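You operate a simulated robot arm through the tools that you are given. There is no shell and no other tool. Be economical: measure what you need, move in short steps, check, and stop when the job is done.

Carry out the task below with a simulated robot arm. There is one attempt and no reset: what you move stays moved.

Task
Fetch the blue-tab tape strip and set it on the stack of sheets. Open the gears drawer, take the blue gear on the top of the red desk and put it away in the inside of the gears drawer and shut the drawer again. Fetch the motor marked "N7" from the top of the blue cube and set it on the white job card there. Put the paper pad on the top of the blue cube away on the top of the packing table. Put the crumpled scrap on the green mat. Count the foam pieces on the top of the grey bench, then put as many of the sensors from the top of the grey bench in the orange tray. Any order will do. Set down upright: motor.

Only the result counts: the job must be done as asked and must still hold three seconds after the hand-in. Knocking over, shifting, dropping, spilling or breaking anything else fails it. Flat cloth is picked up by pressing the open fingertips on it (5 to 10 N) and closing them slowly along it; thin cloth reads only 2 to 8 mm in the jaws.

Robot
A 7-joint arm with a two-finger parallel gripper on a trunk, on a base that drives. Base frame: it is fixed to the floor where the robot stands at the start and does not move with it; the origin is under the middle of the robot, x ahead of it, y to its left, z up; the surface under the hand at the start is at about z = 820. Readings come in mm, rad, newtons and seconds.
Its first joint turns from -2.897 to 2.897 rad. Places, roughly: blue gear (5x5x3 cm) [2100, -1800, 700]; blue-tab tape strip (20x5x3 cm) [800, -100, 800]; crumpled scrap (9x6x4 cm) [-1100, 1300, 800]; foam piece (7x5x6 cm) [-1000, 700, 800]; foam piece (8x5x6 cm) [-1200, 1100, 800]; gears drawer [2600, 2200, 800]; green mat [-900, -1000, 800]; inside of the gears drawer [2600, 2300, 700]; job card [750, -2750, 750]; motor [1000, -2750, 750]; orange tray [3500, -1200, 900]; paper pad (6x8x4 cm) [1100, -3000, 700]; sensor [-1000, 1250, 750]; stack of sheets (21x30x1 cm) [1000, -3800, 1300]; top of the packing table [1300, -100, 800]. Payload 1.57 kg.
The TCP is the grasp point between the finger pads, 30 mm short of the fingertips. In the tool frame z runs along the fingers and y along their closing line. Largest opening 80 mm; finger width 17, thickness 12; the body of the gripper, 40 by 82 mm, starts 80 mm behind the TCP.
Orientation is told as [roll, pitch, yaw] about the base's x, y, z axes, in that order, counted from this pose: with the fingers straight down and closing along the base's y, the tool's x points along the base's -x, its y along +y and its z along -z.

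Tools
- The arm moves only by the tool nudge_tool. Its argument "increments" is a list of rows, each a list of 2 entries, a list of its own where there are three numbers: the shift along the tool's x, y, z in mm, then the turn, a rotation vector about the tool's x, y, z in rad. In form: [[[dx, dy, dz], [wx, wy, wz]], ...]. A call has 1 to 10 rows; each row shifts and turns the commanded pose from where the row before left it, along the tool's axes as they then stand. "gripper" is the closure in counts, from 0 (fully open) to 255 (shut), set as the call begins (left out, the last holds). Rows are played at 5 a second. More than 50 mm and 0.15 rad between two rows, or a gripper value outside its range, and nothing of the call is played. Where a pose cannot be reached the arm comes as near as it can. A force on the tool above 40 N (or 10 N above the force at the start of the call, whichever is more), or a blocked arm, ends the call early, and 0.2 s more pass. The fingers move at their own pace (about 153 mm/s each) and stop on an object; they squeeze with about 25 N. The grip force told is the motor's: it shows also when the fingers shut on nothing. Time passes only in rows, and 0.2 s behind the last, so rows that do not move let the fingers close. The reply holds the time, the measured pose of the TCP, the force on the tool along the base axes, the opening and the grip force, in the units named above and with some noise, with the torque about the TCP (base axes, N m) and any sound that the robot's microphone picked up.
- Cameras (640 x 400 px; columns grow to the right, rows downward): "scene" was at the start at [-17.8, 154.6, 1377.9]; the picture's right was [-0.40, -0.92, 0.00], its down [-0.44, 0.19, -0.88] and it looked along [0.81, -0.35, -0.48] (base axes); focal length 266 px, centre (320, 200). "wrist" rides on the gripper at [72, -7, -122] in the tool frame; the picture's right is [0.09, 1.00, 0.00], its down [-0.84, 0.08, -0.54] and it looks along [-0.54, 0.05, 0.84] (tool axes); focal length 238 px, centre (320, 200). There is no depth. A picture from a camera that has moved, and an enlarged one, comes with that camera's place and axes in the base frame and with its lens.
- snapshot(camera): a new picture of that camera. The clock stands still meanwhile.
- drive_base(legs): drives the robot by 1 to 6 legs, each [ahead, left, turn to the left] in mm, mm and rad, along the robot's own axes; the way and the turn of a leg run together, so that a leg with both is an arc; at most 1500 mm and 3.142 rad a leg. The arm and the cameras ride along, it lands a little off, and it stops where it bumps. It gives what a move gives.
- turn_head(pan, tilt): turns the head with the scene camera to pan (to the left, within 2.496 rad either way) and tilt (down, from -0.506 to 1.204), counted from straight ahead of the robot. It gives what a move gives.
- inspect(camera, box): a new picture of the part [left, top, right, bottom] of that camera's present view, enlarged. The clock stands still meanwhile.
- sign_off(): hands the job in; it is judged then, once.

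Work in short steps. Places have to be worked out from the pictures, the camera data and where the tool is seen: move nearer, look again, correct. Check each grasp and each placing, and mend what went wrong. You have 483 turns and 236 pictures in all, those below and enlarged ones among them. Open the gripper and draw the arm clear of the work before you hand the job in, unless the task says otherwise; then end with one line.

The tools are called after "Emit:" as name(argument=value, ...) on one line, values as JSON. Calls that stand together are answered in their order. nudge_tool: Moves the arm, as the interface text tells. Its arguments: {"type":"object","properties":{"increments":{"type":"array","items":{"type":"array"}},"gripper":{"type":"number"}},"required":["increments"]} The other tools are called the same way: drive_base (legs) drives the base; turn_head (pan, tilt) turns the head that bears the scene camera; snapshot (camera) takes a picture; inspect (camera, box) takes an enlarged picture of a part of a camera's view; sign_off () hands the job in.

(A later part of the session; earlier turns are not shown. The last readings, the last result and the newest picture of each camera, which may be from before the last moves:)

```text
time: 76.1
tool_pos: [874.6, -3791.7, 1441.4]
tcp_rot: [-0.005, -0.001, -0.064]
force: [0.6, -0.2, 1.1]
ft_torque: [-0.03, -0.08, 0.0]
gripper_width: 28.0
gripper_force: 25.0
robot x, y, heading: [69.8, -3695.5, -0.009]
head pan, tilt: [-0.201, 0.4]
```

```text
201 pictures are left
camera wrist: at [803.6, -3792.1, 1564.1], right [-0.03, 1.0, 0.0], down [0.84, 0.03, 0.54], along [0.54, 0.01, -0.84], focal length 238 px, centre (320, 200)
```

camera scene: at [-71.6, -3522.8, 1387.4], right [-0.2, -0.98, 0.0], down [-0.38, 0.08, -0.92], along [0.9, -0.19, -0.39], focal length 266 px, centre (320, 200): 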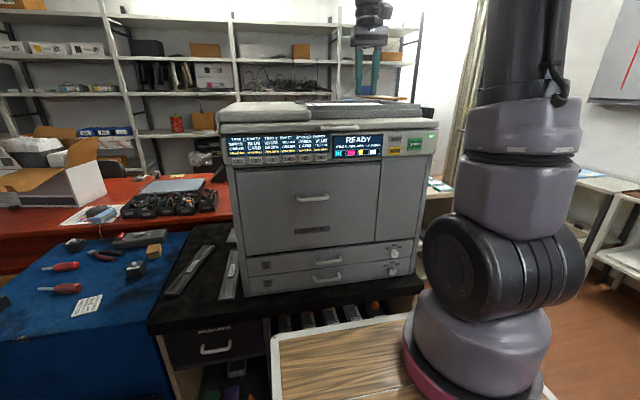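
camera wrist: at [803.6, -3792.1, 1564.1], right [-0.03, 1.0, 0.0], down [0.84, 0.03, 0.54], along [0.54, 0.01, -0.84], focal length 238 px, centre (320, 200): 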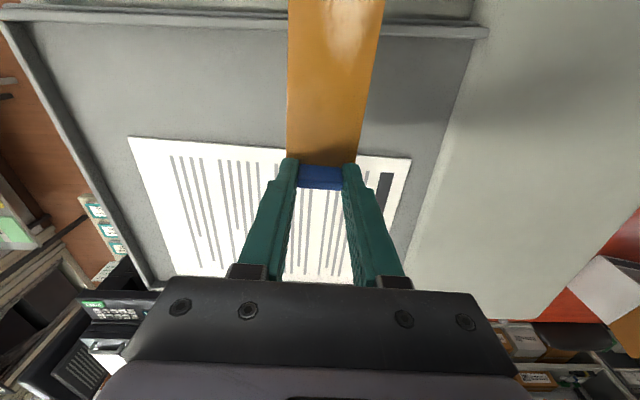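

The stack lies with its long side along y, centre ≈(1000,-3847), top z≈1310–1320. I turn the strip to lie along y.

Emit:
nudge_tool(increments=[[[0, 0, 0], [0, 0, -0.145]], [[0, 0, 0], [0, 0, -0.145]], [[0, 0, 0], [0, 0, -0.145]], [[0, 0, 0], [0, 0, -0.145]], [[0, 0, 0], [0, 0, -0.145]], [[0, 0, 0], [0, 0, -0.145]], [[0, 0, 0], [0, 0, -0.145]], [[0, 0, 0], [0, 0, -0.145]], [[0, 0, 0], [0, 0, -0.145]], [[0, 0, 0], [0, 0, -0.145]]])

Emit:
nudge_tool(increments=[[[0, 0, 0], [0, 0, -0.13]], [[-15, -37, 0], [0, 0, 0]], [[-15, -37, 0], [0, 0, 0]], [[-15, -37, 0], [0, 0, 0]]])

Emit:
snapshot(camera="wrist")

```text
time: 78.3
tool_pos: [874.9, -3792.2, 1438.7]
tcp_rot: [-0.001, 0.003, 1.388]
force: [0.3, -0.3, -0.6]
ft_torque: [0.0, 0.02, 0.02]
gripper_width: 28.1
gripper_force: 25.5
robot x, y, heading: [69.5, -3695.6, -0.004]
head pan, tilt: [-0.201, 0.4]
```

```text
time: 79.3
tool_pos: [965.8, -3761.1, 1430.3]
tcp_rot: [0.002, 0.005, 1.517]
force: [0.8, 0.5, -1.1]
ft_torque: [0.01, 0.07, 0.02]
gripper_width: 28.0
gripper_force: 25.0
out of reach, approached as far as the arm can: row 4
robot x, y, heading: [68.1, -3695.5, -0.0]
head pan, tilt: [-0.201, 0.4]
```

```text
200 pictures are left
camera wrist: at [970.1, -3831.0, 1552.3], right [-1.0, -0.04, 0.0], down [-0.03, 0.84, 0.54], along [-0.02, 0.54, -0.84], focal length 238 px, centre (320, 200)
```

wrist: 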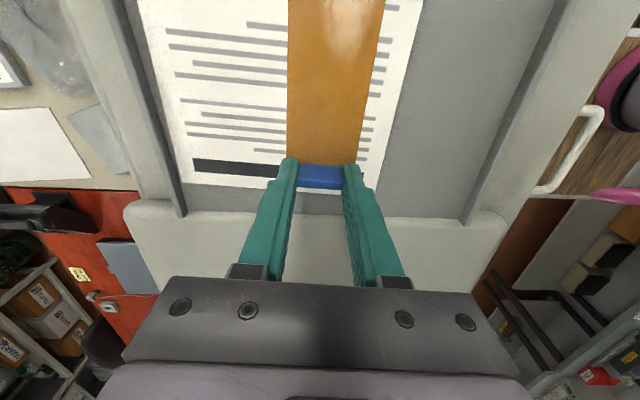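

Position is over the sheets with margins of 30+ mm. Lowering, easing a little further out as reach allows.

Emit:
nudge_tool(increments=[[[0, 0, 30], [0, 0, 0]], [[0, -7, 20], [0, 0, 0]], [[0, -7, 12], [0, 0, 0]]])

Emit:
snapshot(camera="wrist")

```text
time: 80.1
tool_pos: [979.2, -3760.3, 1370.1]
tcp_rot: [0.0, 0.005, 1.516]
force: [0.2, 0.1, 0.5]
ft_torque: [0.05, 0.0, -0.02]
gripper_width: 28.1
gripper_force: 25.0
robot x, y, heading: [73.0, -3693.2, -0.001]
head pan, tilt: [-0.201, 0.4]
```

```text
199 pictures are left
camera wrist: at [982.1, -3831.4, 1491.9], right [-1.0, -0.04, 0.0], down [-0.03, 0.84, 0.54], along [-0.02, 0.54, -0.84], focal length 238 px, centre (320, 200)
```

wrist: 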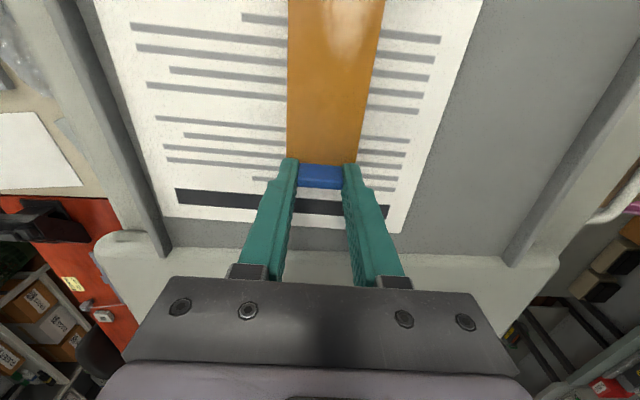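

Sheets well under the strip. Lowering in small steps to contact.

Emit:
nudge_tool(increments=[[[0, -4, 5], [0, 0, 0]], [[0, -3, 5], [0, 0, 0]], [[0, 0, 3], [0, 0, 0]]])

Emit:
nudge_tool(increments=[[[0, 0, 3], [0, 0, 0]], [[0, 0, 1], [0, 0, 0]]])

```text
time: 80.9
tool_pos: [983.2, -3761.4, 1359.2]
tcp_rot: [-0.002, 0.004, 1.517]
force: [0.9, 0.1, 6.5]
ft_torque: [0.0, -0.03, 0.02]
gripper_width: 27.9
gripper_force: 24.4
robot x, y, heading: [70.5, -3696.9, -0.003]
head pan, tilt: [-0.201, 0.4]
```

```text
time: 81.5
tool_pos: [981.1, -3761.9, 1357.9]
tcp_rot: [-0.007, 0.002, 1.517]
force: [7.6, 3.2, 38.6]
ft_torque: [0.26, -0.08, -0.03]
gripper_width: 28.3
gripper_force: 25.0
robot x, y, heading: [69.2, -3692.3, -0.0]
head pan, tilt: [-0.201, 0.4]
```

Contact made. I back off 3.5 mm of command, open, and look.

Emit:
nudge_tool(increments=[[[0, 0, -4], [0, 0, 0]]])

Emit:
nudge_tool(increments=[[[0, 0, 0], [0, 0, 0]], [[0, 0, 0], [0, 0, 0]], [[0, 0, -20], [0, 0, 0]], [[0, 0, -40], [0, 0, 0]], [[0, 40, -20], [0, 0, 0]]], gripper=110)

Emit:
snapshot(camera="wrist")

```text
time: 81.9
tool_pos: [980.3, -3763.3, 1359.3]
tcp_rot: [0.002, 0.002, 1.517]
force: [-0.3, 3.1, 17.1]
ft_torque: [0.18, -0.04, 0.05]
gripper_width: 27.9
gripper_force: 24.8
robot x, y, heading: [71.6, -3698.7, -0.005]
head pan, tilt: [-0.201, 0.4]
```

```text
time: 83.1
tool_pos: [943.7, -3757.5, 1425.8]
tcp_rot: [0.002, 0.004, 1.515]
force: [0.3, -0.3, -0.5]
ft_torque: [0.04, 0.12, -0.01]
gripper_width: 45.3
gripper_force: 0.0
out of reach, approached as far as the arm can: row 4
robot x, y, heading: [69.4, -3694.4, -0.008]
head pan, tilt: [-0.201, 0.4]
```

```text
198 pictures are left
camera wrist: at [946.9, -3829.2, 1547.5], right [-1.0, -0.04, 0.0], down [-0.03, 0.84, 0.54], along [-0.02, 0.54, -0.84], focal length 238 px, centre (320, 200)
```

wrist: 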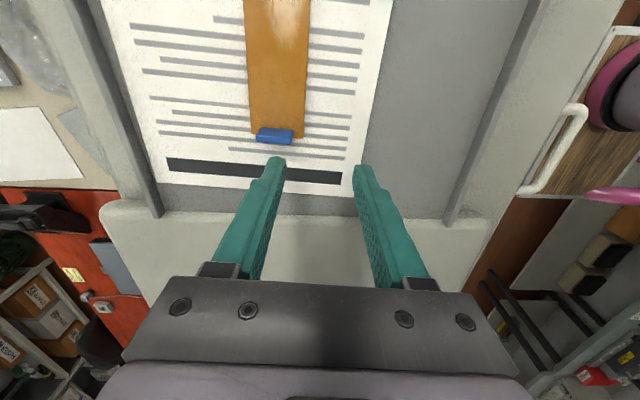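

The strip lies flat on the sheets. Now I retract the arm and go look at the blue cube.

Emit:
nudge_tool(increments=[[[0, 45, 0], [0, 0, 0.15]], [[0, 45, 0], [0, 0, 0.15]], [[15, 43, 0], [0, 0, 0.15]], [[20, 40, 0], [0, 0, 0.15]], [[25, 35, 0], [0, 0, 0.15]], [[0, 0, 0], [0, 0, 0.15]], [[0, 0, 0], [0, 0, 0.15]], [[0, 0, 0], [0, 0, 0.15]], [[0, 0, 0], [0, 0, 0.15]], [[0, 0, 0], [0, 0, 0.15]]])

Emit:
drive_base(legs=[[-100, 0, 0], [0, 850, 0]])

Emit:
turn_head(pan=-0.1, tilt=0.6)

Emit:
snapshot(camera="scene")

```text
time: 85.3
tool_pos: [721.7, -3745.4, 1428.7]
tcp_rot: [-0.003, 0.0, 0.014]
force: [0.6, 0.1, -0.5]
ft_torque: [-0.02, 0.02, 0.0]
gripper_width: 45.7
gripper_force: 0.1
robot x, y, heading: [68.7, -3695.5, -0.003]
head pan, tilt: [-0.201, 0.4]
```

```text
time: 90.6
tool_pos: [624.6, -2889.3, 1429.4]
tcp_rot: [-0.002, 0.002, 0.017]
force: [-0.8, -0.5, -0.2]
ft_torque: [0.02, -0.01, 0.0]
gripper_width: 45.7
gripper_force: 0.1
robot x, y, heading: [-26.6, -2840.6, -0.004]
head pan, tilt: [-0.201, 0.4]
```

```text
time: 91.3
tool_pos: [623.4, -2888.4, 1427.7]
tcp_rot: [-0.004, 0.0, 0.015]
force: [0.5, -0.3, 0.0]
ft_torque: [0.02, -0.02, 0.0]
gripper_width: 45.7
gripper_force: 0.1
robot x, y, heading: [-26.7, -2838.6, -0.006]
head pan, tilt: [-0.099, 0.6]
```

```text
197 pictures are left
camera scene: at [-40.0, -2656.8, 1369.2], right [-0.1, -0.99, 0.0], down [-0.56, 0.06, -0.83], along [0.82, -0.09, -0.56], focal length 266 px, centre (320, 200)
```

scene: 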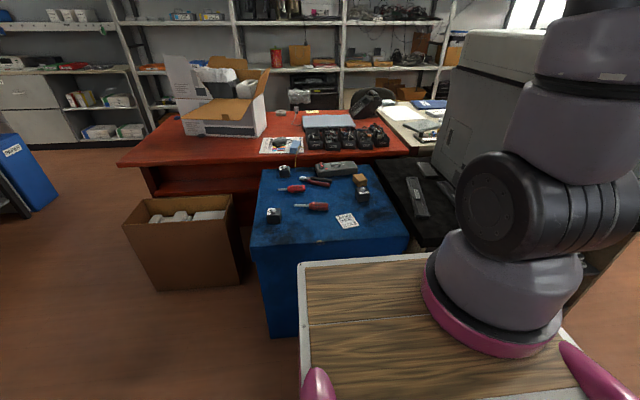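

Emit:
inspect(camera="scene", box=[240, 150, 420, 262])

```text
3.56 times, centred on (330, 206) of scene
camera zoom: at [-40.0, -2656.8, 1369.2], right [-0.1, -0.99, 0.0], down [-0.56, 0.06, -0.83], along [0.82, -0.09, -0.56], focal length 947 px, centre (284, 179)
```

zoom: 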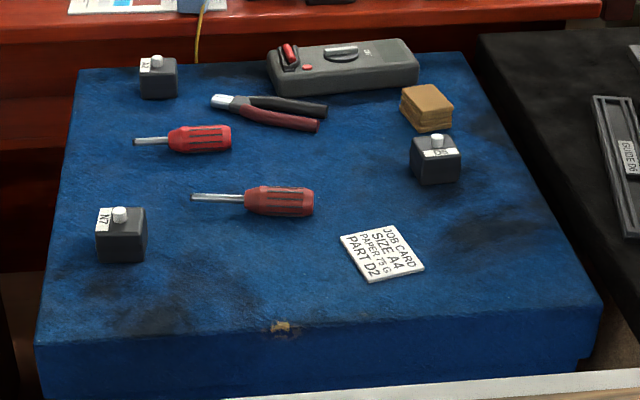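

Emit:
inspect(camera="scene", box=[260, 160, 300, 225])

Emit:
inspect(camera="scene", box=[345, 170, 380, 205])

```text
6.15 times, centred on (280, 192) of scene
camera zoom: at [-40.0, -2656.8, 1369.2], right [-0.1, -0.99, 0.0], down [-0.56, 0.06, -0.83], along [0.82, -0.09, -0.56], focal length 1640 px, centre (566, 246)
```

zoom: 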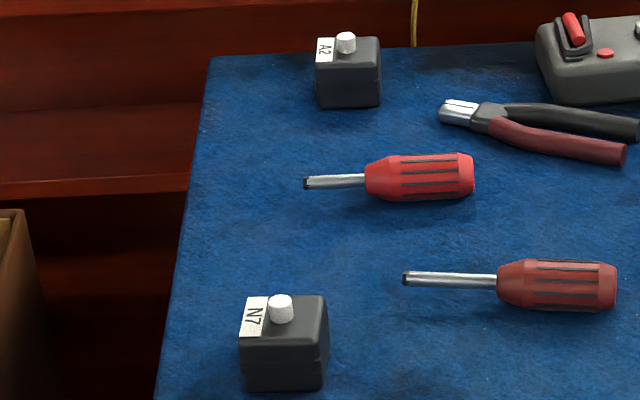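

```text
11.43 times, centred on (362, 188) of scene
camera zoom: at [-40.0, -2656.8, 1369.2], right [-0.1, -0.99, 0.0], down [-0.56, 0.06, -0.83], along [0.82, -0.09, -0.56], focal length 3045 px, centre (-166, 343)
```

zoom: 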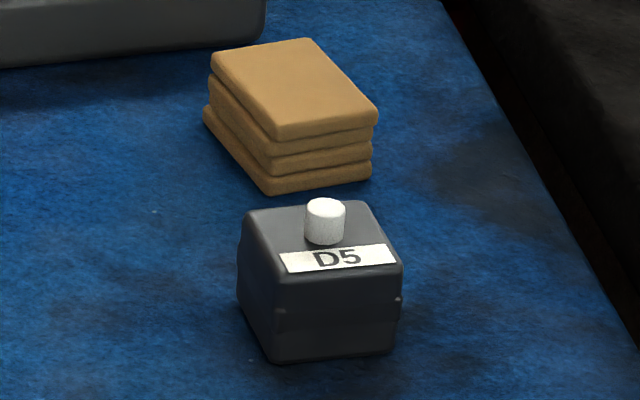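

N7 is the front-left motor at about (768,-2569); card about (755,-2853); pad about (1007,-2962). I check the floor ahead for the black bin.

Emit:
turn_head(pan=0.3, tilt=1.1)

Emit:
snapshot(camera="scene")

Emit:
turn_head(pan=-1.1, tilt=0.9)

Emit:
snapshot(camera="scene")

```text
time: 92.3
tool_pos: [624.0, -2889.9, 1429.2]
tcp_rot: [-0.004, 0.0, 0.015]
force: [-0.3, 0.9, -0.4]
ft_torque: [0.02, -0.01, 0.03]
gripper_width: 45.3
gripper_force: 0.1
robot x, y, heading: [-28.4, -2840.5, -0.004]
head pan, tilt: [0.3, 1.1]
```

```text
193 pictures are left
camera scene: at [-67.5, -2629.2, 1330.5], right [0.29, -0.96, 0.0], down [-0.85, -0.26, -0.45], along [0.44, 0.13, -0.89], focal length 266 px, centre (320, 200)
```

scene: 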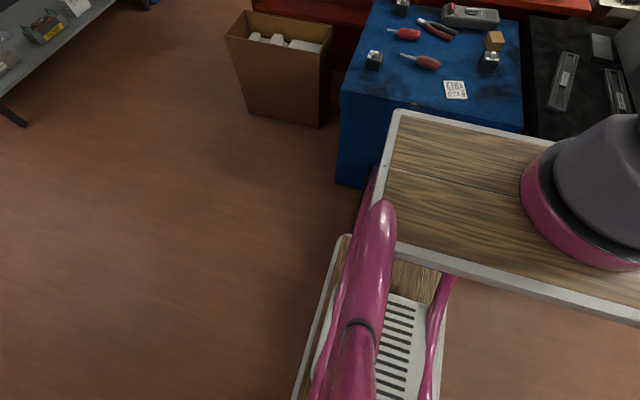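

```text
time: 93.8
tool_pos: [624.9, -2889.5, 1429.3]
tcp_rot: [-0.003, 0.0, 0.016]
force: [0.2, -0.8, -0.4]
ft_torque: [-0.01, -0.02, 0.0]
gripper_width: 45.7
gripper_force: 0.0
robot x, y, heading: [-30.4, -2839.5, -0.002]
head pan, tilt: [-1.1, 0.901]
```

```text
192 pictures are left
camera scene: at [-94.0, -2715.0, 1344.3], right [-0.89, -0.45, 0.0], down [-0.35, 0.7, -0.62], along [0.28, -0.55, -0.78], focal length 266 px, centre (320, 200)
```

scene: 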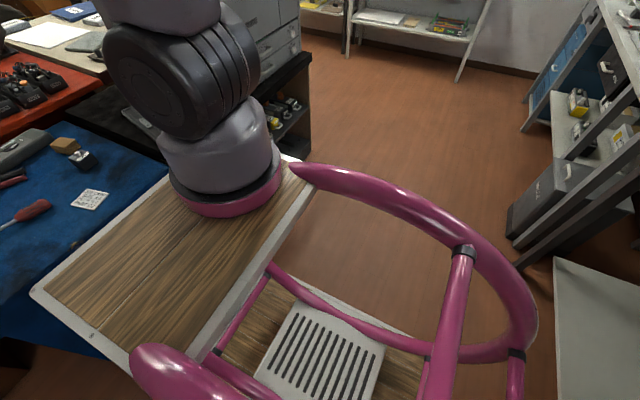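

Emit:
snapshot(camera="wrist")

```text
191 pictures are left
camera wrist: at [553.6, -2895.3, 1550.7], right [-0.11, 0.99, 0.0], down [0.84, 0.09, 0.54], along [0.54, 0.06, -0.84], focal length 238 px, centre (320, 200)
```

wrist: 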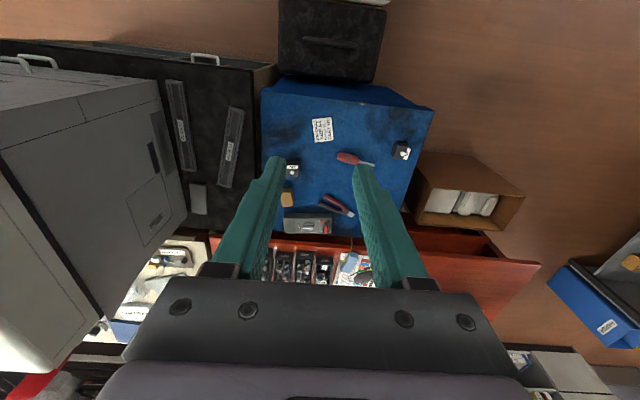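

I want to know how far the base sticks out ahead. One more look down on its left-front corner.

Emit:
turn_head(pan=1.0, tilt=1.2)

Emit:
snapshot(camera="scene")

```text
time: 95.8
tool_pos: [625.1, -2888.7, 1429.4]
tcp_rot: [-0.003, 0.002, 0.016]
force: [0.4, 0.3, 0.0]
ft_torque: [-0.02, 0.03, 0.0]
gripper_width: 45.4
gripper_force: 0.0
robot x, y, heading: [-24.6, -2837.0, -0.007]
head pan, tilt: [1.0, 1.201]
```

```text
190 pictures are left
camera scene: at [-97.5, -2600.7, 1324.5], right [0.84, -0.55, 0.0], down [-0.51, -0.78, -0.36], along [0.2, 0.3, -0.93], focal length 266 px, centre (320, 200)
```

scene: 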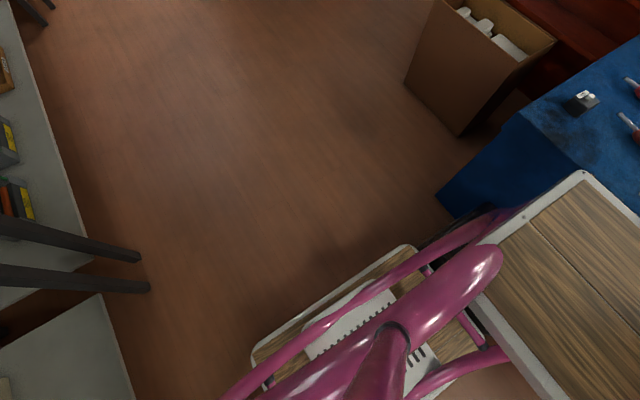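

Refined: cube top z≈665, N7 at (838,-2562), card (823,-2870), pad (1096,-2988). I strafe left to y≈-2720 and bring the tool over N7.

Emit:
drive_base(legs=[[0, 120, 0]])

Emit:
nudge_tool(increments=[[[-5, 35, 30], [0, 0, 0]], [[-5, 35, 30], [0, 0, 0]], [[-5, 35, 30], [0, 0, 0]], [[-10, 35, 30], [0, 0, 0]], [[-10, 35, 30], [0, 0, 0]], [[-20, 0, 40], [0, 0, 0]], [[-20, 0, 40], [0, 0, 0]], [[-20, 0, 40], [0, 0, 0]], [[-20, 0, 40], [0, 0, 0]], [[-10, 0, 40], [0, 0, 0]]], gripper=0)

Emit:
snapshot(camera="wrist")

```text
time: 97.0
tool_pos: [624.7, -2765.9, 1429.5]
tcp_rot: [-0.002, 0.001, 0.018]
force: [1.2, -0.2, -1.4]
ft_torque: [0.0, -0.02, 0.0]
gripper_width: 45.6
gripper_force: 0.1
robot x, y, heading: [-27.2, -2714.7, -0.004]
head pan, tilt: [1.0, 1.201]
```

```text
time: 99.2
tool_pos: [749.9, -2588.2, 1079.4]
tcp_rot: [-0.004, -0.002, 0.019]
force: [-0.8, -0.1, 0.6]
ft_torque: [0.03, -0.06, 0.0]
gripper_width: 80.1
gripper_force: 0.0
robot x, y, heading: [-24.0, -2714.4, -0.003]
head pan, tilt: [1.0, 1.201]
```

```text
189 pictures are left
camera wrist: at [677.8, -2595.3, 1200.9], right [-0.11, 0.99, 0.0], down [0.83, 0.09, 0.54], along [0.54, 0.06, -0.84], focal length 238 px, centre (320, 200)
```

wrist: 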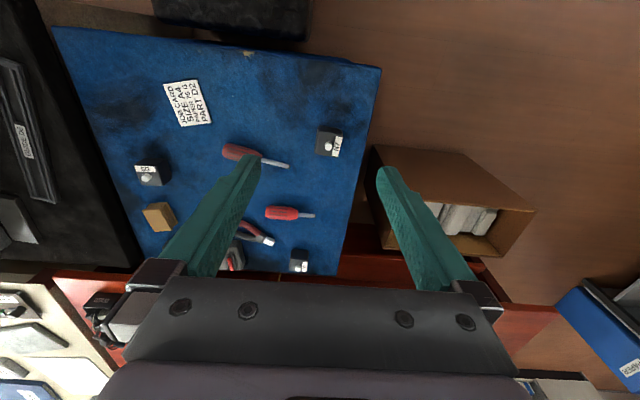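

N7 at (841,-2560). Approaching above it.

Emit:
nudge_tool(increments=[[[-15, 5, 40], [0, 0, 0]], [[-15, 5, 40], [0, 0, 0]], [[-15, 5, 40], [0, 0, 0]], [[-15, 5, 40], [0, 0, 0]], [[-15, 5, 40], [0, 0, 0]], [[-14, 3, 40], [0, 0, 0]]])

Emit:
snapshot(camera="wrist")

```text
time: 100.7
tool_pos: [836.2, -2562.4, 841.0]
tcp_rot: [-0.003, -0.002, 0.019]
force: [0.1, 0.2, 0.6]
ft_torque: [-0.01, -0.02, -0.01]
gripper_width: 80.1
gripper_force: 0.1
robot x, y, heading: [-24.8, -2715.1, -0.003]
head pan, tilt: [1.0, 1.201]
```

```text
188 pictures are left
camera wrist: at [763.9, -2568.5, 961.7], right [-0.11, 0.99, 0.0], down [0.83, 0.09, 0.54], along [0.54, 0.06, -0.84], focal length 238 px, centre (320, 200)
```

wrist: 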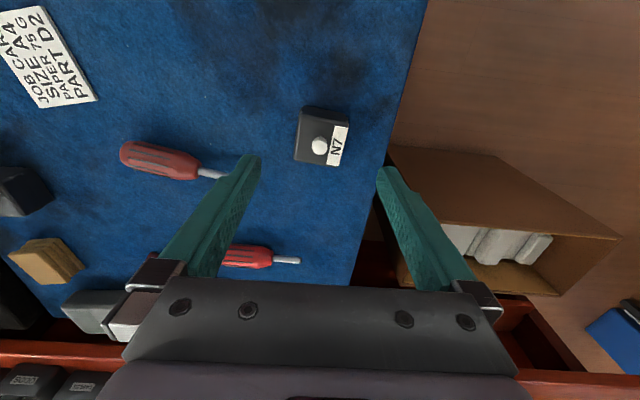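

Motor centre (845,-2557), rotated about -0.11 rad. I align, lower to z≈702 and check before closing.

Emit:
nudge_tool(increments=[[[-9, 6, 30], [0, 0, 0.13]], [[0, 0, 40], [0, 0, 0]]])

Emit:
snapshot(camera="wrist")

```text
time: 101.2
tool_pos: [842.1, -2557.0, 769.6]
tcp_rot: [-0.003, -0.002, -0.114]
force: [-0.4, 0.2, -0.1]
ft_torque: [-0.03, 0.01, -0.04]
gripper_width: 80.0
gripper_force: 0.0
robot x, y, heading: [-28.0, -2716.0, -0.002]
head pan, tilt: [1.0, 1.201]
```

```text
187 pictures are left
camera wrist: at [770.7, -2554.0, 889.8], right [0.02, 1.0, 0.0], down [0.84, -0.02, 0.54], along [0.54, -0.01, -0.84], focal length 238 px, centre (320, 200)
```

wrist: 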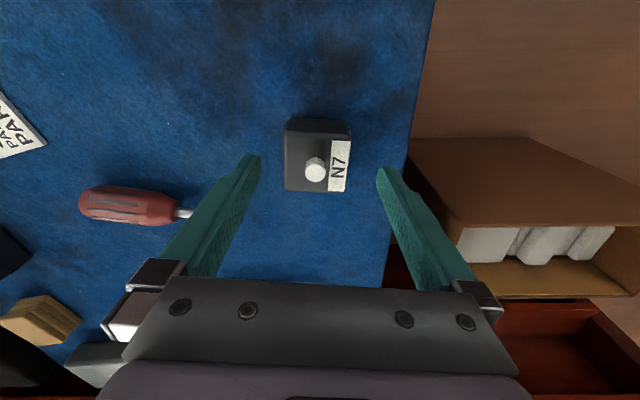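

Emit:
nudge_tool(increments=[[[-4, 0, 34], [0, 0, 0]], [[0, 0, 32], [0, 0, 0]]])

Emit:
nudge_tool(increments=[[[0, 0, 0], [0, 0, 0]], [[0, 0, 0], [0, 0, 0]], [[0, 0, 0], [0, 0, 0]]], gripper=255)

Emit:
snapshot(camera="wrist")

```text
time: 101.8
tool_pos: [850.6, -2556.6, 701.3]
tcp_rot: [-0.005, -0.002, -0.113]
force: [-0.1, -0.2, 0.2]
ft_torque: [-0.03, 0.0, 0.0]
gripper_width: 80.1
gripper_force: 0.1
robot x, y, heading: [-27.5, -2716.0, -0.001]
head pan, tilt: [1.0, 1.201]
```

```text
time: 102.7
tool_pos: [848.2, -2555.8, 701.1]
tcp_rot: [-0.004, -0.001, -0.114]
force: [1.5, 0.1, 0.3]
ft_torque: [0.0, -0.02, -0.03]
gripper_width: 53.8
gripper_force: 25.1
robot x, y, heading: [-27.4, -2714.9, -0.005]
head pan, tilt: [1.0, 1.201]
```

```text
186 pictures are left
camera wrist: at [778.2, -2553.5, 823.5], right [0.02, 1.0, 0.0], down [0.84, -0.02, 0.54], along [0.54, -0.01, -0.84], focal length 238 px, centre (320, 200)
```

wrist: 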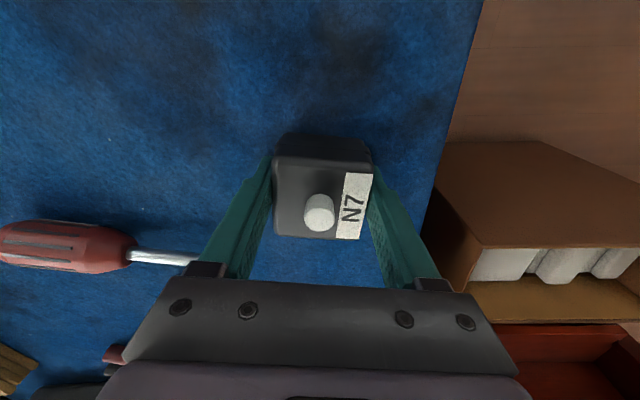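

Gripped (53.8 mm). Lifting and carrying toward the card.

Emit:
nudge_tool(increments=[[[0, 0, -40], [0, 0, 0]], [[0, 0, -40], [0, 0, 0]], [[0, -45, 0], [0, 0, 0]], [[0, -45, 0], [0, 0, 0]], [[0, -45, 0], [0, 0, 0]], [[0, -45, 0], [0, 0, 0]], [[0, -45, 0], [0, 0, 0]]])

Emit:
snapshot(camera="wrist")

```text
time: 104.2
tool_pos: [822.8, -2776.7, 784.2]
tcp_rot: [-0.002, 0.0, -0.11]
force: [0.2, 1.4, -3.5]
ft_torque: [-0.08, 0.0, 0.0]
gripper_width: 53.9
gripper_force: 24.5
robot x, y, heading: [-25.6, -2716.3, -0.0]
head pan, tilt: [1.0, 1.201]
```

```text
185 pictures are left
camera wrist: at [751.2, -2774.9, 906.6], right [0.02, 1.0, 0.0], down [0.84, -0.01, 0.54], along [0.54, -0.01, -0.84], focal length 238 px, centre (320, 200)
```

wrist: 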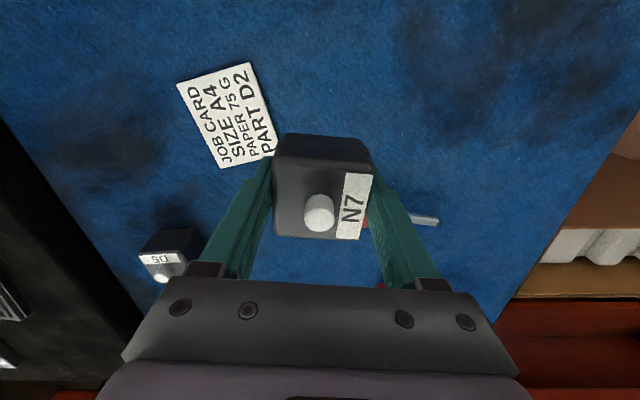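

Card centre (811,-2862), rotated ~+0.2. Moving over it, aligning, and lowering partway.

Emit:
nudge_tool(increments=[[[1, -43, 0], [0, 0, 0]], [[1, -43, 0], [0, 0, 0]], [[0, 0, 0], [0, 0, -0.103]], [[0, 0, 0], [0, 0, -0.103]], [[0, 0, 20], [0, 0, -0.103]], [[0, 0, 20], [0, 0, 0]]])

Emit:
snapshot(camera="wrist")

```text
time: 105.7
tool_pos: [813.4, -2863.8, 744.8]
tcp_rot: [-0.004, 0.0, 0.197]
force: [0.4, -0.5, -4.3]
ft_torque: [0.0, -0.01, -0.03]
gripper_width: 54.0
gripper_force: 24.7
robot x, y, heading: [-24.5, -2717.7, -0.0]
head pan, tilt: [1.0, 1.201]
```

```text
184 pictures are left
camera wrist: at [744.3, -2883.4, 865.9], right [-0.29, 0.96, 0.0], down [0.81, 0.24, 0.54], along [0.52, 0.15, -0.84], focal length 238 px, centre (320, 200)
```

wrist: 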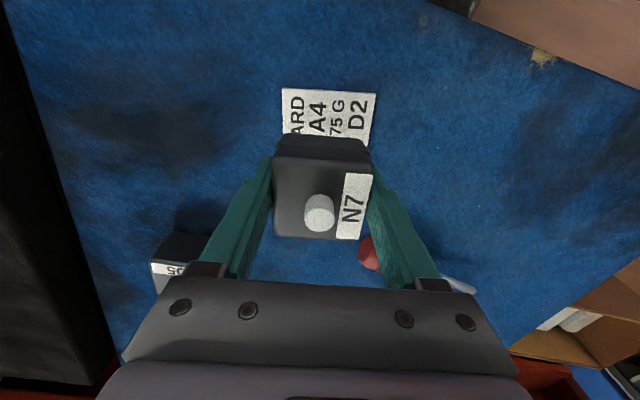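

Well aligned. Lowering to contact.

Emit:
nudge_tool(increments=[[[0, 0, 20], [0, 0, 0]], [[0, 0, 15], [0, 0, 0]], [[0, 0, 3], [0, 0, 0]]])

```text
time: 106.5
tool_pos: [811.0, -2867.1, 706.2]
tcp_rot: [-0.004, -0.001, 0.195]
force: [-4.1, 0.1, 11.6]
ft_torque: [0.14, 0.16, 0.01]
gripper_width: 54.0
gripper_force: 25.2
robot x, y, heading: [-28.9, -2715.5, -0.006]
head pan, tilt: [1.0, 1.201]
```

Contact. Releasing and rising.

Emit:
nudge_tool(increments=[[[0, 0, 0], [0, 0, 0]], [[0, 0, 0], [0, 0, 0]], [[0, 0, -30], [0, 0, 0]], [[0, 0, -45], [0, 0, 0]], [[15, 0, -45], [0, 0, 0]], [[25, 0, -40], [0, 0, 0]]], gripper=0)

Emit:
snapshot(camera="wrist")

```text
time: 107.8
tool_pos: [774.1, -2871.1, 867.0]
tcp_rot: [-0.002, 0.002, 0.196]
force: [-0.1, 0.3, -0.3]
ft_torque: [-0.02, 0.04, -0.03]
gripper_width: 79.9
gripper_force: 0.1
robot x, y, heading: [-25.0, -2716.7, -0.002]
head pan, tilt: [1.0, 1.201]
```

```text
183 pictures are left
camera wrist: at [705.8, -2889.9, 986.8], right [-0.28, 0.96, 0.0], down [0.81, 0.24, 0.54], along [0.52, 0.15, -0.84], focal length 238 px, centre (320, 200)
```

wrist: 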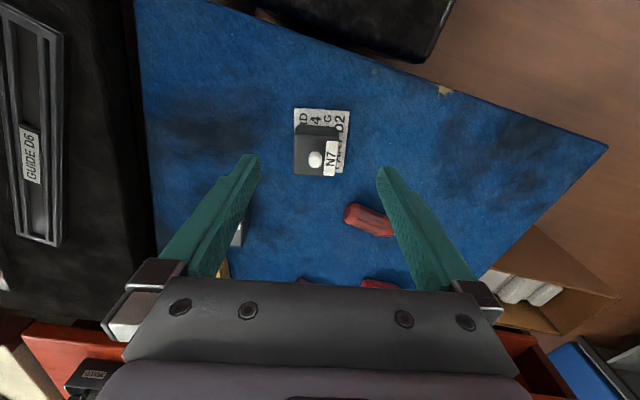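

Emit:
inspect(camera="wrist", box=[270, 90, 370, 190])

```text
4.00 times, centred on (320, 140) of wrist
camera zoom: at [705.8, -2889.9, 986.8], right [-0.28, 0.96, 0.0], down [0.81, 0.24, 0.54], along [0.52, 0.15, -0.84], focal length 953 px, centre (320, 440)
```

zoom: 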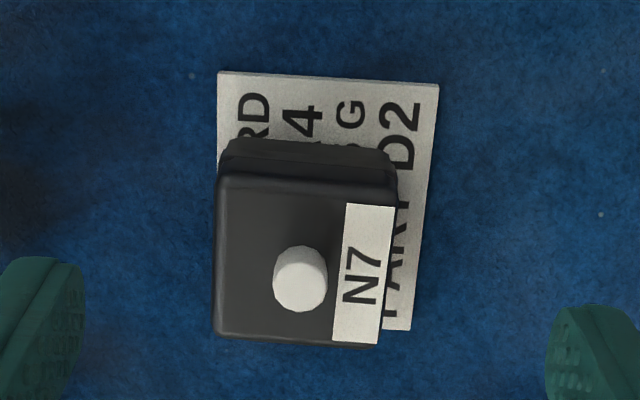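

N7 stands upright fully on the card. Now raise and tuck the arm and go round to the north side of the cube for the pad.

Emit:
nudge_tool(increments=[[[30, 0, -40], [0, 0, 0]], [[30, 20, -40], [0, 0, 0]], [[30, 20, -40], [0, 0, 0.05]], [[30, 20, -40], [0, 0, 0.05]], [[20, 20, -40], [0, 0, 0.05]], [[0, 20, -40], [0, 0, 0.05]]])

Emit:
drive_base(legs=[[0, 650, 0], [0, 0, -1.569], [0, 600, 0]])

Emit:
turn_head(pan=0.4, tilt=0.8)

Emit:
snapshot(camera="scene")

```text
refused: row 2 steps farther than a row can; nothing moved
```

```text
time: 117.8
tool_pos: [292.5, -2873.3, 865.9]
tcp_rot: [-0.002, 0.0, -1.419]
force: [-0.3, -0.2, 0.4]
ft_torque: [0.03, 0.01, -0.01]
gripper_width: 80.0
gripper_force: 0.2
robot x, y, heading: [481.0, -2077.3, -1.622]
head pan, tilt: [1.0, 1.201]
stopped in leg 3: the robot was blocked; the commanded pose is now the measured one
```

```text
time: 118.8
tool_pos: [293.9, -2873.5, 864.8]
tcp_rot: [0.001, -0.001, -1.418]
force: [-0.7, 0.1, -0.4]
ft_torque: [0.03, -0.01, -0.02]
gripper_width: 79.9
gripper_force: 0.2
robot x, y, heading: [483.4, -2078.8, -1.62]
head pan, tilt: [0.4, 0.799]
```

```text
181 pictures are left
camera scene: at [702.0, -2064.7, 1352.2], right [-0.94, -0.34, 0.0], down [-0.25, 0.67, -0.7], along [0.24, -0.65, -0.72], focal length 266 px, centre (320, 200)
```

scene: 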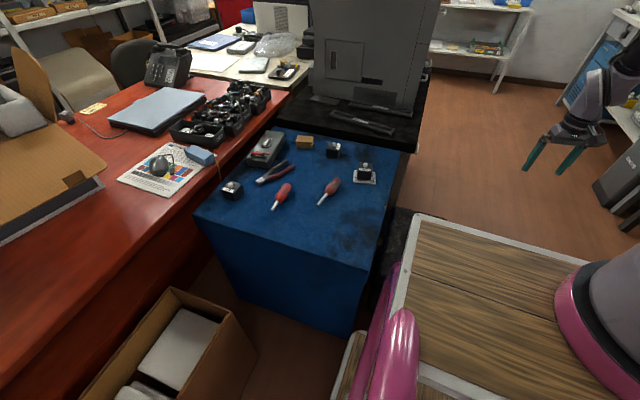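

The refused arm move meant the drive went with the arm at z=866 (it cleared everything), and the base touched the cube corner; things on the cube stand unmoved. I raise the arm, then back off, square up and strafe further.

Emit:
nudge_tool(increments=[[[0, 0, -45], [0, 0, 0]], [[0, 0, -45], [0, 0, 0]], [[0, 0, -45], [0, 0, 0]], [[0, 0, -45], [0, 0, 0]], [[0, 0, -45], [0, 0, 0]], [[0, 0, -45], [0, 0, 0]]])

Emit:
drive_base(legs=[[-45, 0, 0], [0, 0, 0.05], [0, 200, 0]])

Emit:
snapshot(camera="scene")

```text
time: 120.2
tool_pos: [293.9, -2872.9, 1135.1]
tcp_rot: [-0.001, 0.001, -1.417]
force: [0.7, -0.8, -0.8]
ft_torque: [0.01, -0.02, 0.0]
gripper_width: 80.0
gripper_force: 0.1
robot x, y, heading: [482.0, -2077.9, -1.623]
head pan, tilt: [0.4, 0.799]
```

```text
time: 122.7
tool_pos: [530.5, -2836.7, 1135.8]
tcp_rot: [0.001, 0.001, -1.369]
force: [-0.7, 0.4, -0.8]
ft_torque: [0.02, 0.01, -0.04]
gripper_width: 79.9
gripper_force: 0.1
robot x, y, heading: [684.5, -2036.4, -1.575]
head pan, tilt: [0.4, 0.799]
```

```text
180 pictures are left
camera scene: at [899.3, -2009.7, 1352.2], right [-0.92, -0.39, 0.0], down [-0.28, 0.66, -0.7], along [0.27, -0.64, -0.72], focal length 266 px, centre (320, 200)
```

scene: 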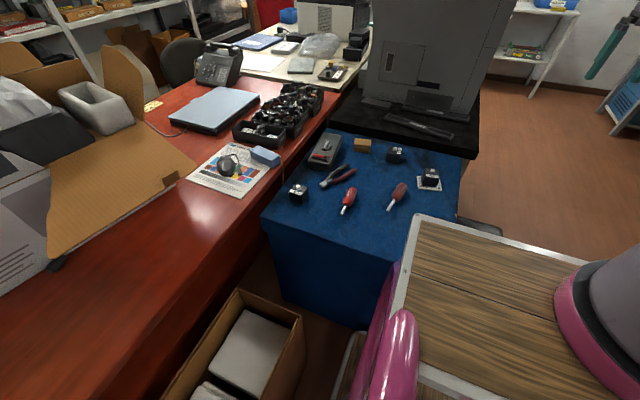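

Box edge at x≈1020+, so I can strafe 70 mm more. Then extend toward the pad at (1095,-2968).

Emit:
drive_base(legs=[[0, 70, 0]])

Emit:
nudge_tool(increments=[[[0, 45, 0], [0, 0, 0]], [[0, 45, 0], [0, 0, 0]], [[0, 45, 0], [0, 0, 0]], [[0, 45, 0], [0, 0, 0]], [[0, 45, 0], [0, 0, 0]], [[0, 45, 0], [0, 0, 0]], [[0, 45, 0], [0, 0, 0]], [[0, 45, 0], [0, 0, 0]], [[0, 45, 0], [0, 0, 0]]])

Emit:
snapshot(camera="wrist")

```text
time: 123.7
tool_pos: [601.0, -2838.2, 1135.3]
tcp_rot: [-0.001, 0.003, -1.367]
force: [0.1, -0.1, 0.4]
ft_torque: [0.02, -0.02, -0.03]
gripper_width: 79.9
gripper_force: 0.1
robot x, y, heading: [749.7, -2035.7, -1.573]
head pan, tilt: [0.4, 0.799]
```

```text
time: 125.7
tool_pos: [997.2, -2757.9, 1136.0]
tcp_rot: [-0.003, 0.0, -1.373]
force: [-0.9, 0.0, 0.5]
ft_torque: [0.04, -0.06, 0.01]
gripper_width: 80.0
gripper_force: 0.0
robot x, y, heading: [748.8, -2034.2, -1.57]
head pan, tilt: [0.4, 0.799]
```

```text
179 pictures are left
camera wrist: at [977.6, -2688.1, 1258.2], right [0.96, 0.29, 0.0], down [0.24, -0.81, 0.54], along [0.15, -0.52, -0.84], focal length 238 px, centre (320, 200)
```

wrist: 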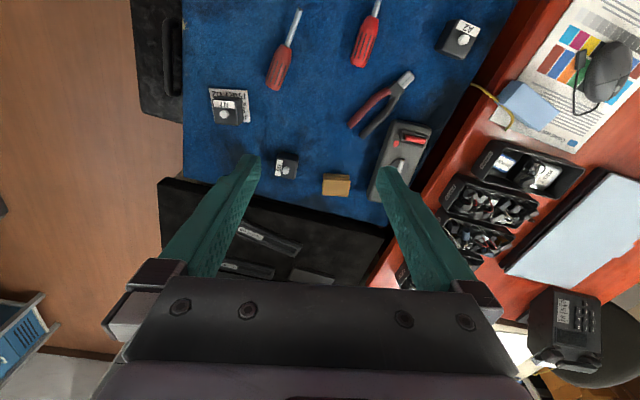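

Emit:
inspect(camera="wrist", box=[260, 140, 400, 215])

```text
4.57 times, centred on (330, 178) of wrist
camera zoom: at [977.6, -2688.1, 1258.2], right [0.96, 0.29, 0.0], down [0.24, -0.81, 0.54], along [0.15, -0.52, -0.84], focal length 1090 px, centre (274, 303)
```

zoom: 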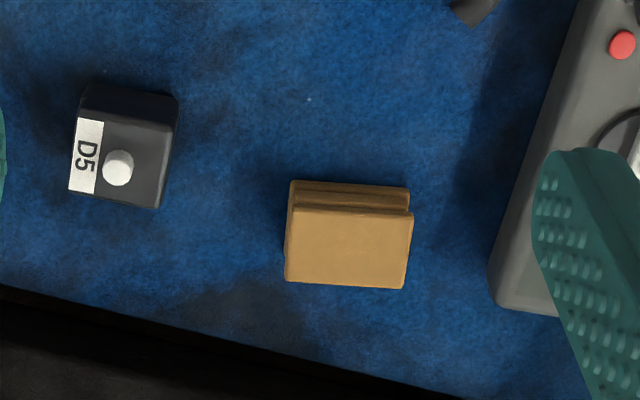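

The arm's own axis sits about 230 mm ahead and 85 mm right of the base centre, so facing north-south it can't reach. Better: stand parallel to the cube's north face (heading 0) at about (590,-2225). I raise the arm and go there in stages.

Emit:
nudge_tool(increments=[[[10, 0, -45], [0, 0, 0]], [[10, 0, -45], [0, 0, 0]], [[10, 0, -45], [0, 0, 0]], [[10, 0, -45], [0, 0, 0]], [[10, 0, -45], [0, 0, 0]]])

Emit:
drive_base(legs=[[-85, 0, 0], [0, -300, 0], [0, 0, 1.572]])

Emit:
turn_head(pan=-0.5, tilt=0.9)

Emit:
snapshot(camera="scene")

```text
time: 126.9
tool_pos: [989.2, -2710.6, 1360.8]
tcp_rot: [-0.002, 0.002, -1.369]
force: [0.6, -0.5, 0.0]
ft_torque: [0.03, 0.0, 0.02]
gripper_width: 80.1
gripper_force: 0.1
robot x, y, heading: [751.0, -2035.4, -1.575]
head pan, tilt: [0.4, 0.799]
```

```text
time: 133.4
tool_pos: [1130.0, -1727.7, 1360.7]
tcp_rot: [-0.002, -0.001, 0.177]
force: [-0.5, 0.0, 0.1]
ft_torque: [0.01, 0.0, 0.02]
gripper_width: 80.3
gripper_force: 0.1
robot x, y, heading: [447.6, -1948.0, -0.032]
head pan, tilt: [0.4, 0.799]
```

```text
time: 134.6
tool_pos: [1129.2, -1728.1, 1361.3]
tcp_rot: [0.0, 0.001, 0.178]
force: [0.0, 0.5, -0.1]
ft_torque: [0.01, 0.02, -0.02]
gripper_width: 80.3
gripper_force: 0.0
robot x, y, heading: [449.3, -1947.5, -0.029]
head pan, tilt: [-0.499, 0.901]
```

```text
177 pictures are left
camera scene: at [419.6, -1794.3, 1344.3], right [-0.5, -0.87, 0.0], down [-0.68, 0.39, -0.62], along [0.54, -0.31, -0.78], focal length 266 px, centre (320, 200)
```

scene: 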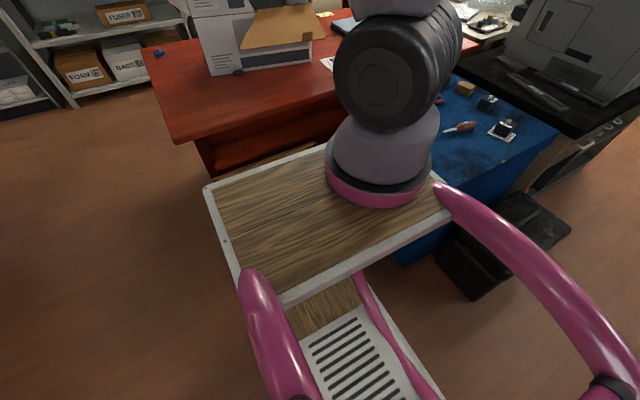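

Emit:
drive_base(legs=[[0, 0, 0.03], [0, -200, 0]])

Emit:
drive_base(legs=[[120, 0, 0]])

Emit:
snapshot(camera="wrist")

```text
time: 136.5
tool_pos: [1123.2, -1907.8, 1360.1]
tcp_rot: [0.0, -0.001, 0.207]
force: [-0.8, -0.5, -0.7]
ft_torque: [0.01, 0.01, 0.0]
gripper_width: 80.0
gripper_force: 0.0
robot x, y, heading: [451.3, -2153.3, 0.005]
head pan, tilt: [-0.499, 0.901]
```

```text
time: 137.8
tool_pos: [1241.7, -1911.3, 1360.7]
tcp_rot: [0.001, -0.001, 0.203]
force: [-0.3, 0.0, -0.6]
ft_torque: [-0.01, -0.03, 0.0]
gripper_width: 79.8
gripper_force: 0.1
robot x, y, heading: [571.7, -2151.9, -0.0]
head pan, tilt: [-0.499, 0.901]
```

```text
176 pictures are left
camera wrist: at [1173.8, -1929.8, 1482.6], right [-0.29, 0.96, 0.0], down [0.8, 0.25, 0.54], along [0.52, 0.16, -0.84], focal length 238 px, centre (320, 200)
```

wrist: 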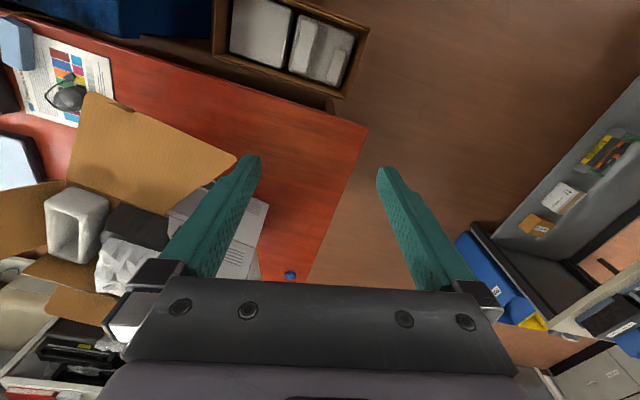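

Strafing right the last bit, then swinging the arm round in an arc to above the pad, keeping its yaw.

Emit:
drive_base(legs=[[0, -70, 0]])

Emit:
nudge_tool(increments=[[[-19, -44, 0], [0, 0, 0]], [[-19, -44, 0], [0, 0, 0]], [[-19, -44, 0], [0, 0, 0]], [[-19, -44, 0], [0, 0, 0]], [[-19, -44, 0], [0, 0, 0]], [[-19, -44, 0], [0, 0, 0]], [[-19, -44, 0], [0, 0, 0]], [[-19, -44, 0], [0, 0, 0]]])

Emit:
nudge_tool(increments=[[[16.5, -42, 0], [0, 0, 0]], [[16.5, -42, 0], [0, 0, 0]], [[16.5, -42, 0], [0, 0, 0]], [[16.5, -42, 0], [0, 0, 0]], [[16.5, -42, 0], [0, 0, 0]], [[16.5, -42, 0], [0, 0, 0]], [[16.5, -42, 0], [0, 0, 0]], [[16.5, -42, 0], [0, 0, 0]], [[16.5, -42, 0], [0, 0, 0]]])

Emit:
nudge_tool(increments=[[[42, -24.6, 0], [0, 0, 0]], [[42, -24.6, 0], [0, 0, 0]], [[42, -24.6, 0], [0, 0, 0]], [[42, -24.6, 0], [0, 0, 0]], [[42, -24.6, 0], [0, 0, 0]], [[42, -24.6, 0], [0, 0, 0]], [[42, -24.6, 0], [0, 0, 0]], [[42, -24.6, 0], [0, 0, 0]]])

Emit:
snapshot(camera="wrist")

```text
time: 138.8
tool_pos: [1242.9, -1979.4, 1360.1]
tcp_rot: [0.0, -0.001, 0.204]
force: [-0.4, 0.1, 0.4]
ft_torque: [-0.01, -0.01, 0.02]
gripper_width: 79.8
gripper_force: 0.0
robot x, y, heading: [571.2, -2216.1, -0.003]
head pan, tilt: [-0.499, 0.901]
```

```text
time: 140.6
tool_pos: [1461.8, -2290.4, 1364.7]
tcp_rot: [0.001, -0.003, 0.205]
force: [-0.7, 0.4, 0.6]
ft_torque: [-0.08, -0.09, -0.01]
gripper_width: 79.8
gripper_force: 0.1
robot x, y, heading: [570.4, -2217.5, -0.002]
head pan, tilt: [-0.499, 0.901]
```

```text
time: 142.6
tool_pos: [1394.0, -2689.0, 1363.5]
tcp_rot: [-0.003, -0.004, 0.206]
force: [0.3, 0.3, 0.2]
ft_torque: [-0.07, -0.02, 0.01]
gripper_width: 80.1
gripper_force: 0.1
robot x, y, heading: [567.6, -2219.9, -0.0]
head pan, tilt: [-0.499, 0.901]
```

```text
time: 144.4
tool_pos: [1102.7, -2955.5, 1360.7]
tcp_rot: [-0.001, 0.001, 0.205]
force: [0.6, 1.1, -0.2]
ft_torque: [-0.07, 0.08, 0.0]
gripper_width: 80.3
gripper_force: 0.0
robot x, y, heading: [569.4, -2216.5, -0.003]
head pan, tilt: [-0.499, 0.901]
```

```text
175 pictures are left
camera wrist: at [1034.1, -2974.8, 1482.7], right [-0.29, 0.96, 0.0], down [0.8, 0.25, 0.54], along [0.52, 0.16, -0.84], focal length 238 px, centre (320, 200)
```

wrist: 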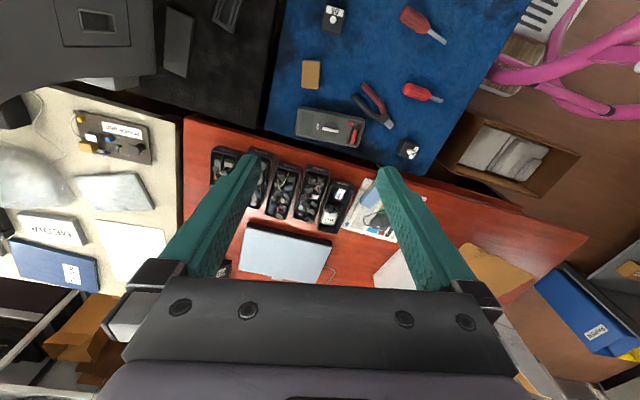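

Pad top centre at (1109,-2981). Descending above it.

Emit:
nudge_tool(increments=[[[0, -5, 48], [0, 0, 0]], [[0, -5, 48], [0, 0, 0]], [[0, -5, 48], [0, 0, 0]], [[0, -5, 48], [0, 0, 0]], [[0, -5, 48], [0, 0, 0]], [[0, 0, 48], [0, 0, 0]], [[0, 0, 48], [0, 0, 0]], [[0, 0, 48], [0, 0, 0]], [[0, 0, 48], [0, 0, 0]], [[0, 0, 48], [0, 0, 0]]])

Emit:
snapshot(camera="wrist")

```text
time: 146.6
tool_pos: [1109.2, -2980.6, 881.2]
tcp_rot: [-0.003, 0.001, 0.201]
force: [-0.1, 0.5, 0.6]
ft_torque: [-0.05, -0.01, 0.0]
gripper_width: 80.0
gripper_force: 0.1
robot x, y, heading: [568.6, -2217.9, -0.004]
head pan, tilt: [-0.499, 0.901]
```

```text
174 pictures are left
camera wrist: at [1038.8, -2999.9, 1002.6], right [-0.29, 0.96, 0.0], down [0.8, 0.25, 0.54], along [0.52, 0.16, -0.84], focal length 238 px, centre (320, 200)
```

wrist: 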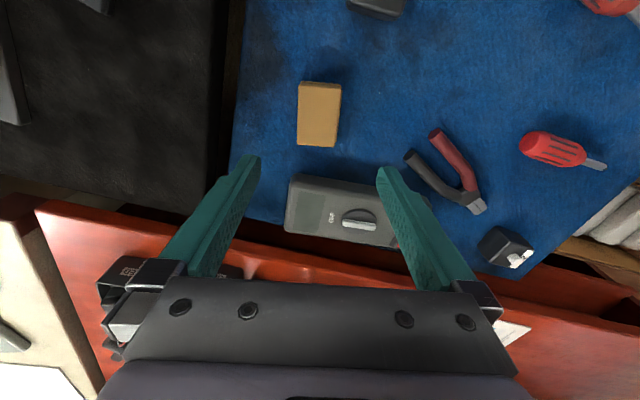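

Aligned and centred. Lowering to z≈700 and closing.

Emit:
nudge_tool(increments=[[[2, 0, 45], [0, 0, 0]], [[0, 0, 45], [0, 0, 0]], [[0, 0, 45], [0, 0, 0]], [[0, 0, 45], [0, 0, 0]]])

Emit:
snapshot(camera="wrist")

```text
time: 147.6
tool_pos: [1106.3, -2978.9, 704.1]
tcp_rot: [-0.002, 0.0, 0.205]
force: [0.2, -0.7, 0.4]
ft_torque: [0.0, -0.02, -0.02]
gripper_width: 79.9
gripper_force: 0.0
robot x, y, heading: [571.2, -2219.6, 0.005]
head pan, tilt: [-0.499, 0.901]
```

```text
173 pictures are left
camera wrist: at [1037.5, -2999.0, 825.5], right [-0.29, 0.96, 0.0], down [0.8, 0.25, 0.54], along [0.52, 0.16, -0.84], focal length 238 px, centre (320, 200)
```

wrist: 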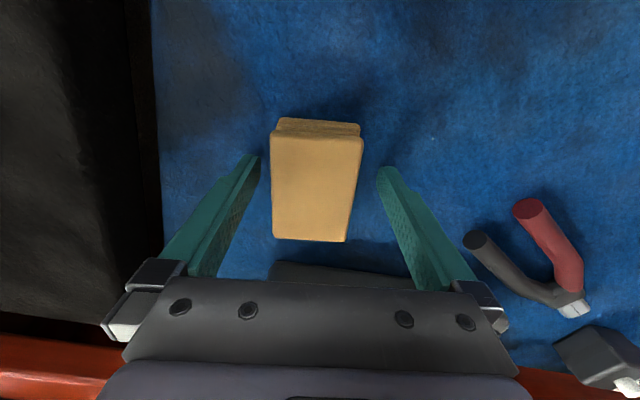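

Emit:
nudge_tool(increments=[[[0, 0, 4], [0, 0, 0]], [[0, 0, 0], [0, 0, 0]]])

Emit:
nudge_tool(increments=[[[0, 0, 0], [0, 0, 0]], [[0, 0, 0], [0, 0, 0]], [[0, 0, 0], [0, 0, 0]], [[0, 0, -20], [0, 0, 0]], [[0, 0, -40], [0, 0, 0]], [[0, 0, -40], [0, 0, 0]]], gripper=255)

Emit:
snapshot(camera="wrist")

```text
time: 148.2
tool_pos: [1105.9, -2977.7, 699.7]
tcp_rot: [-0.002, 0.001, 0.202]
force: [-4.5, 4.5, 15.2]
ft_torque: [0.76, 0.3, 0.1]
gripper_width: 80.1
gripper_force: 0.1
robot x, y, heading: [569.3, -2222.0, -0.003]
head pan, tilt: [-0.499, 0.901]
```

```text
time: 149.6
tool_pos: [1109.1, -2976.4, 799.0]
tcp_rot: [0.001, -0.001, 0.205]
force: [0.3, -0.5, 0.0]
ft_torque: [-0.03, 0.01, 0.0]
gripper_width: 50.8
gripper_force: 24.9
robot x, y, heading: [568.4, -2218.1, 0.002]
head pan, tilt: [-0.499, 0.901]
```

```text
172 pictures are left
camera wrist: at [1039.9, -2997.8, 920.6], right [-0.29, 0.96, 0.0], down [0.8, 0.25, 0.54], along [0.52, 0.16, -0.84], focal length 238 px, centre (320, 200)
```

wrist: 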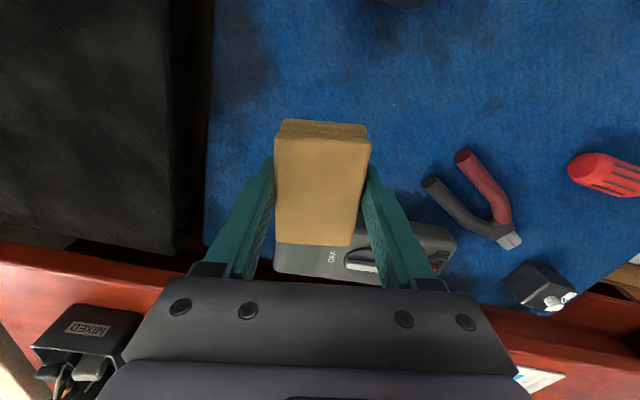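

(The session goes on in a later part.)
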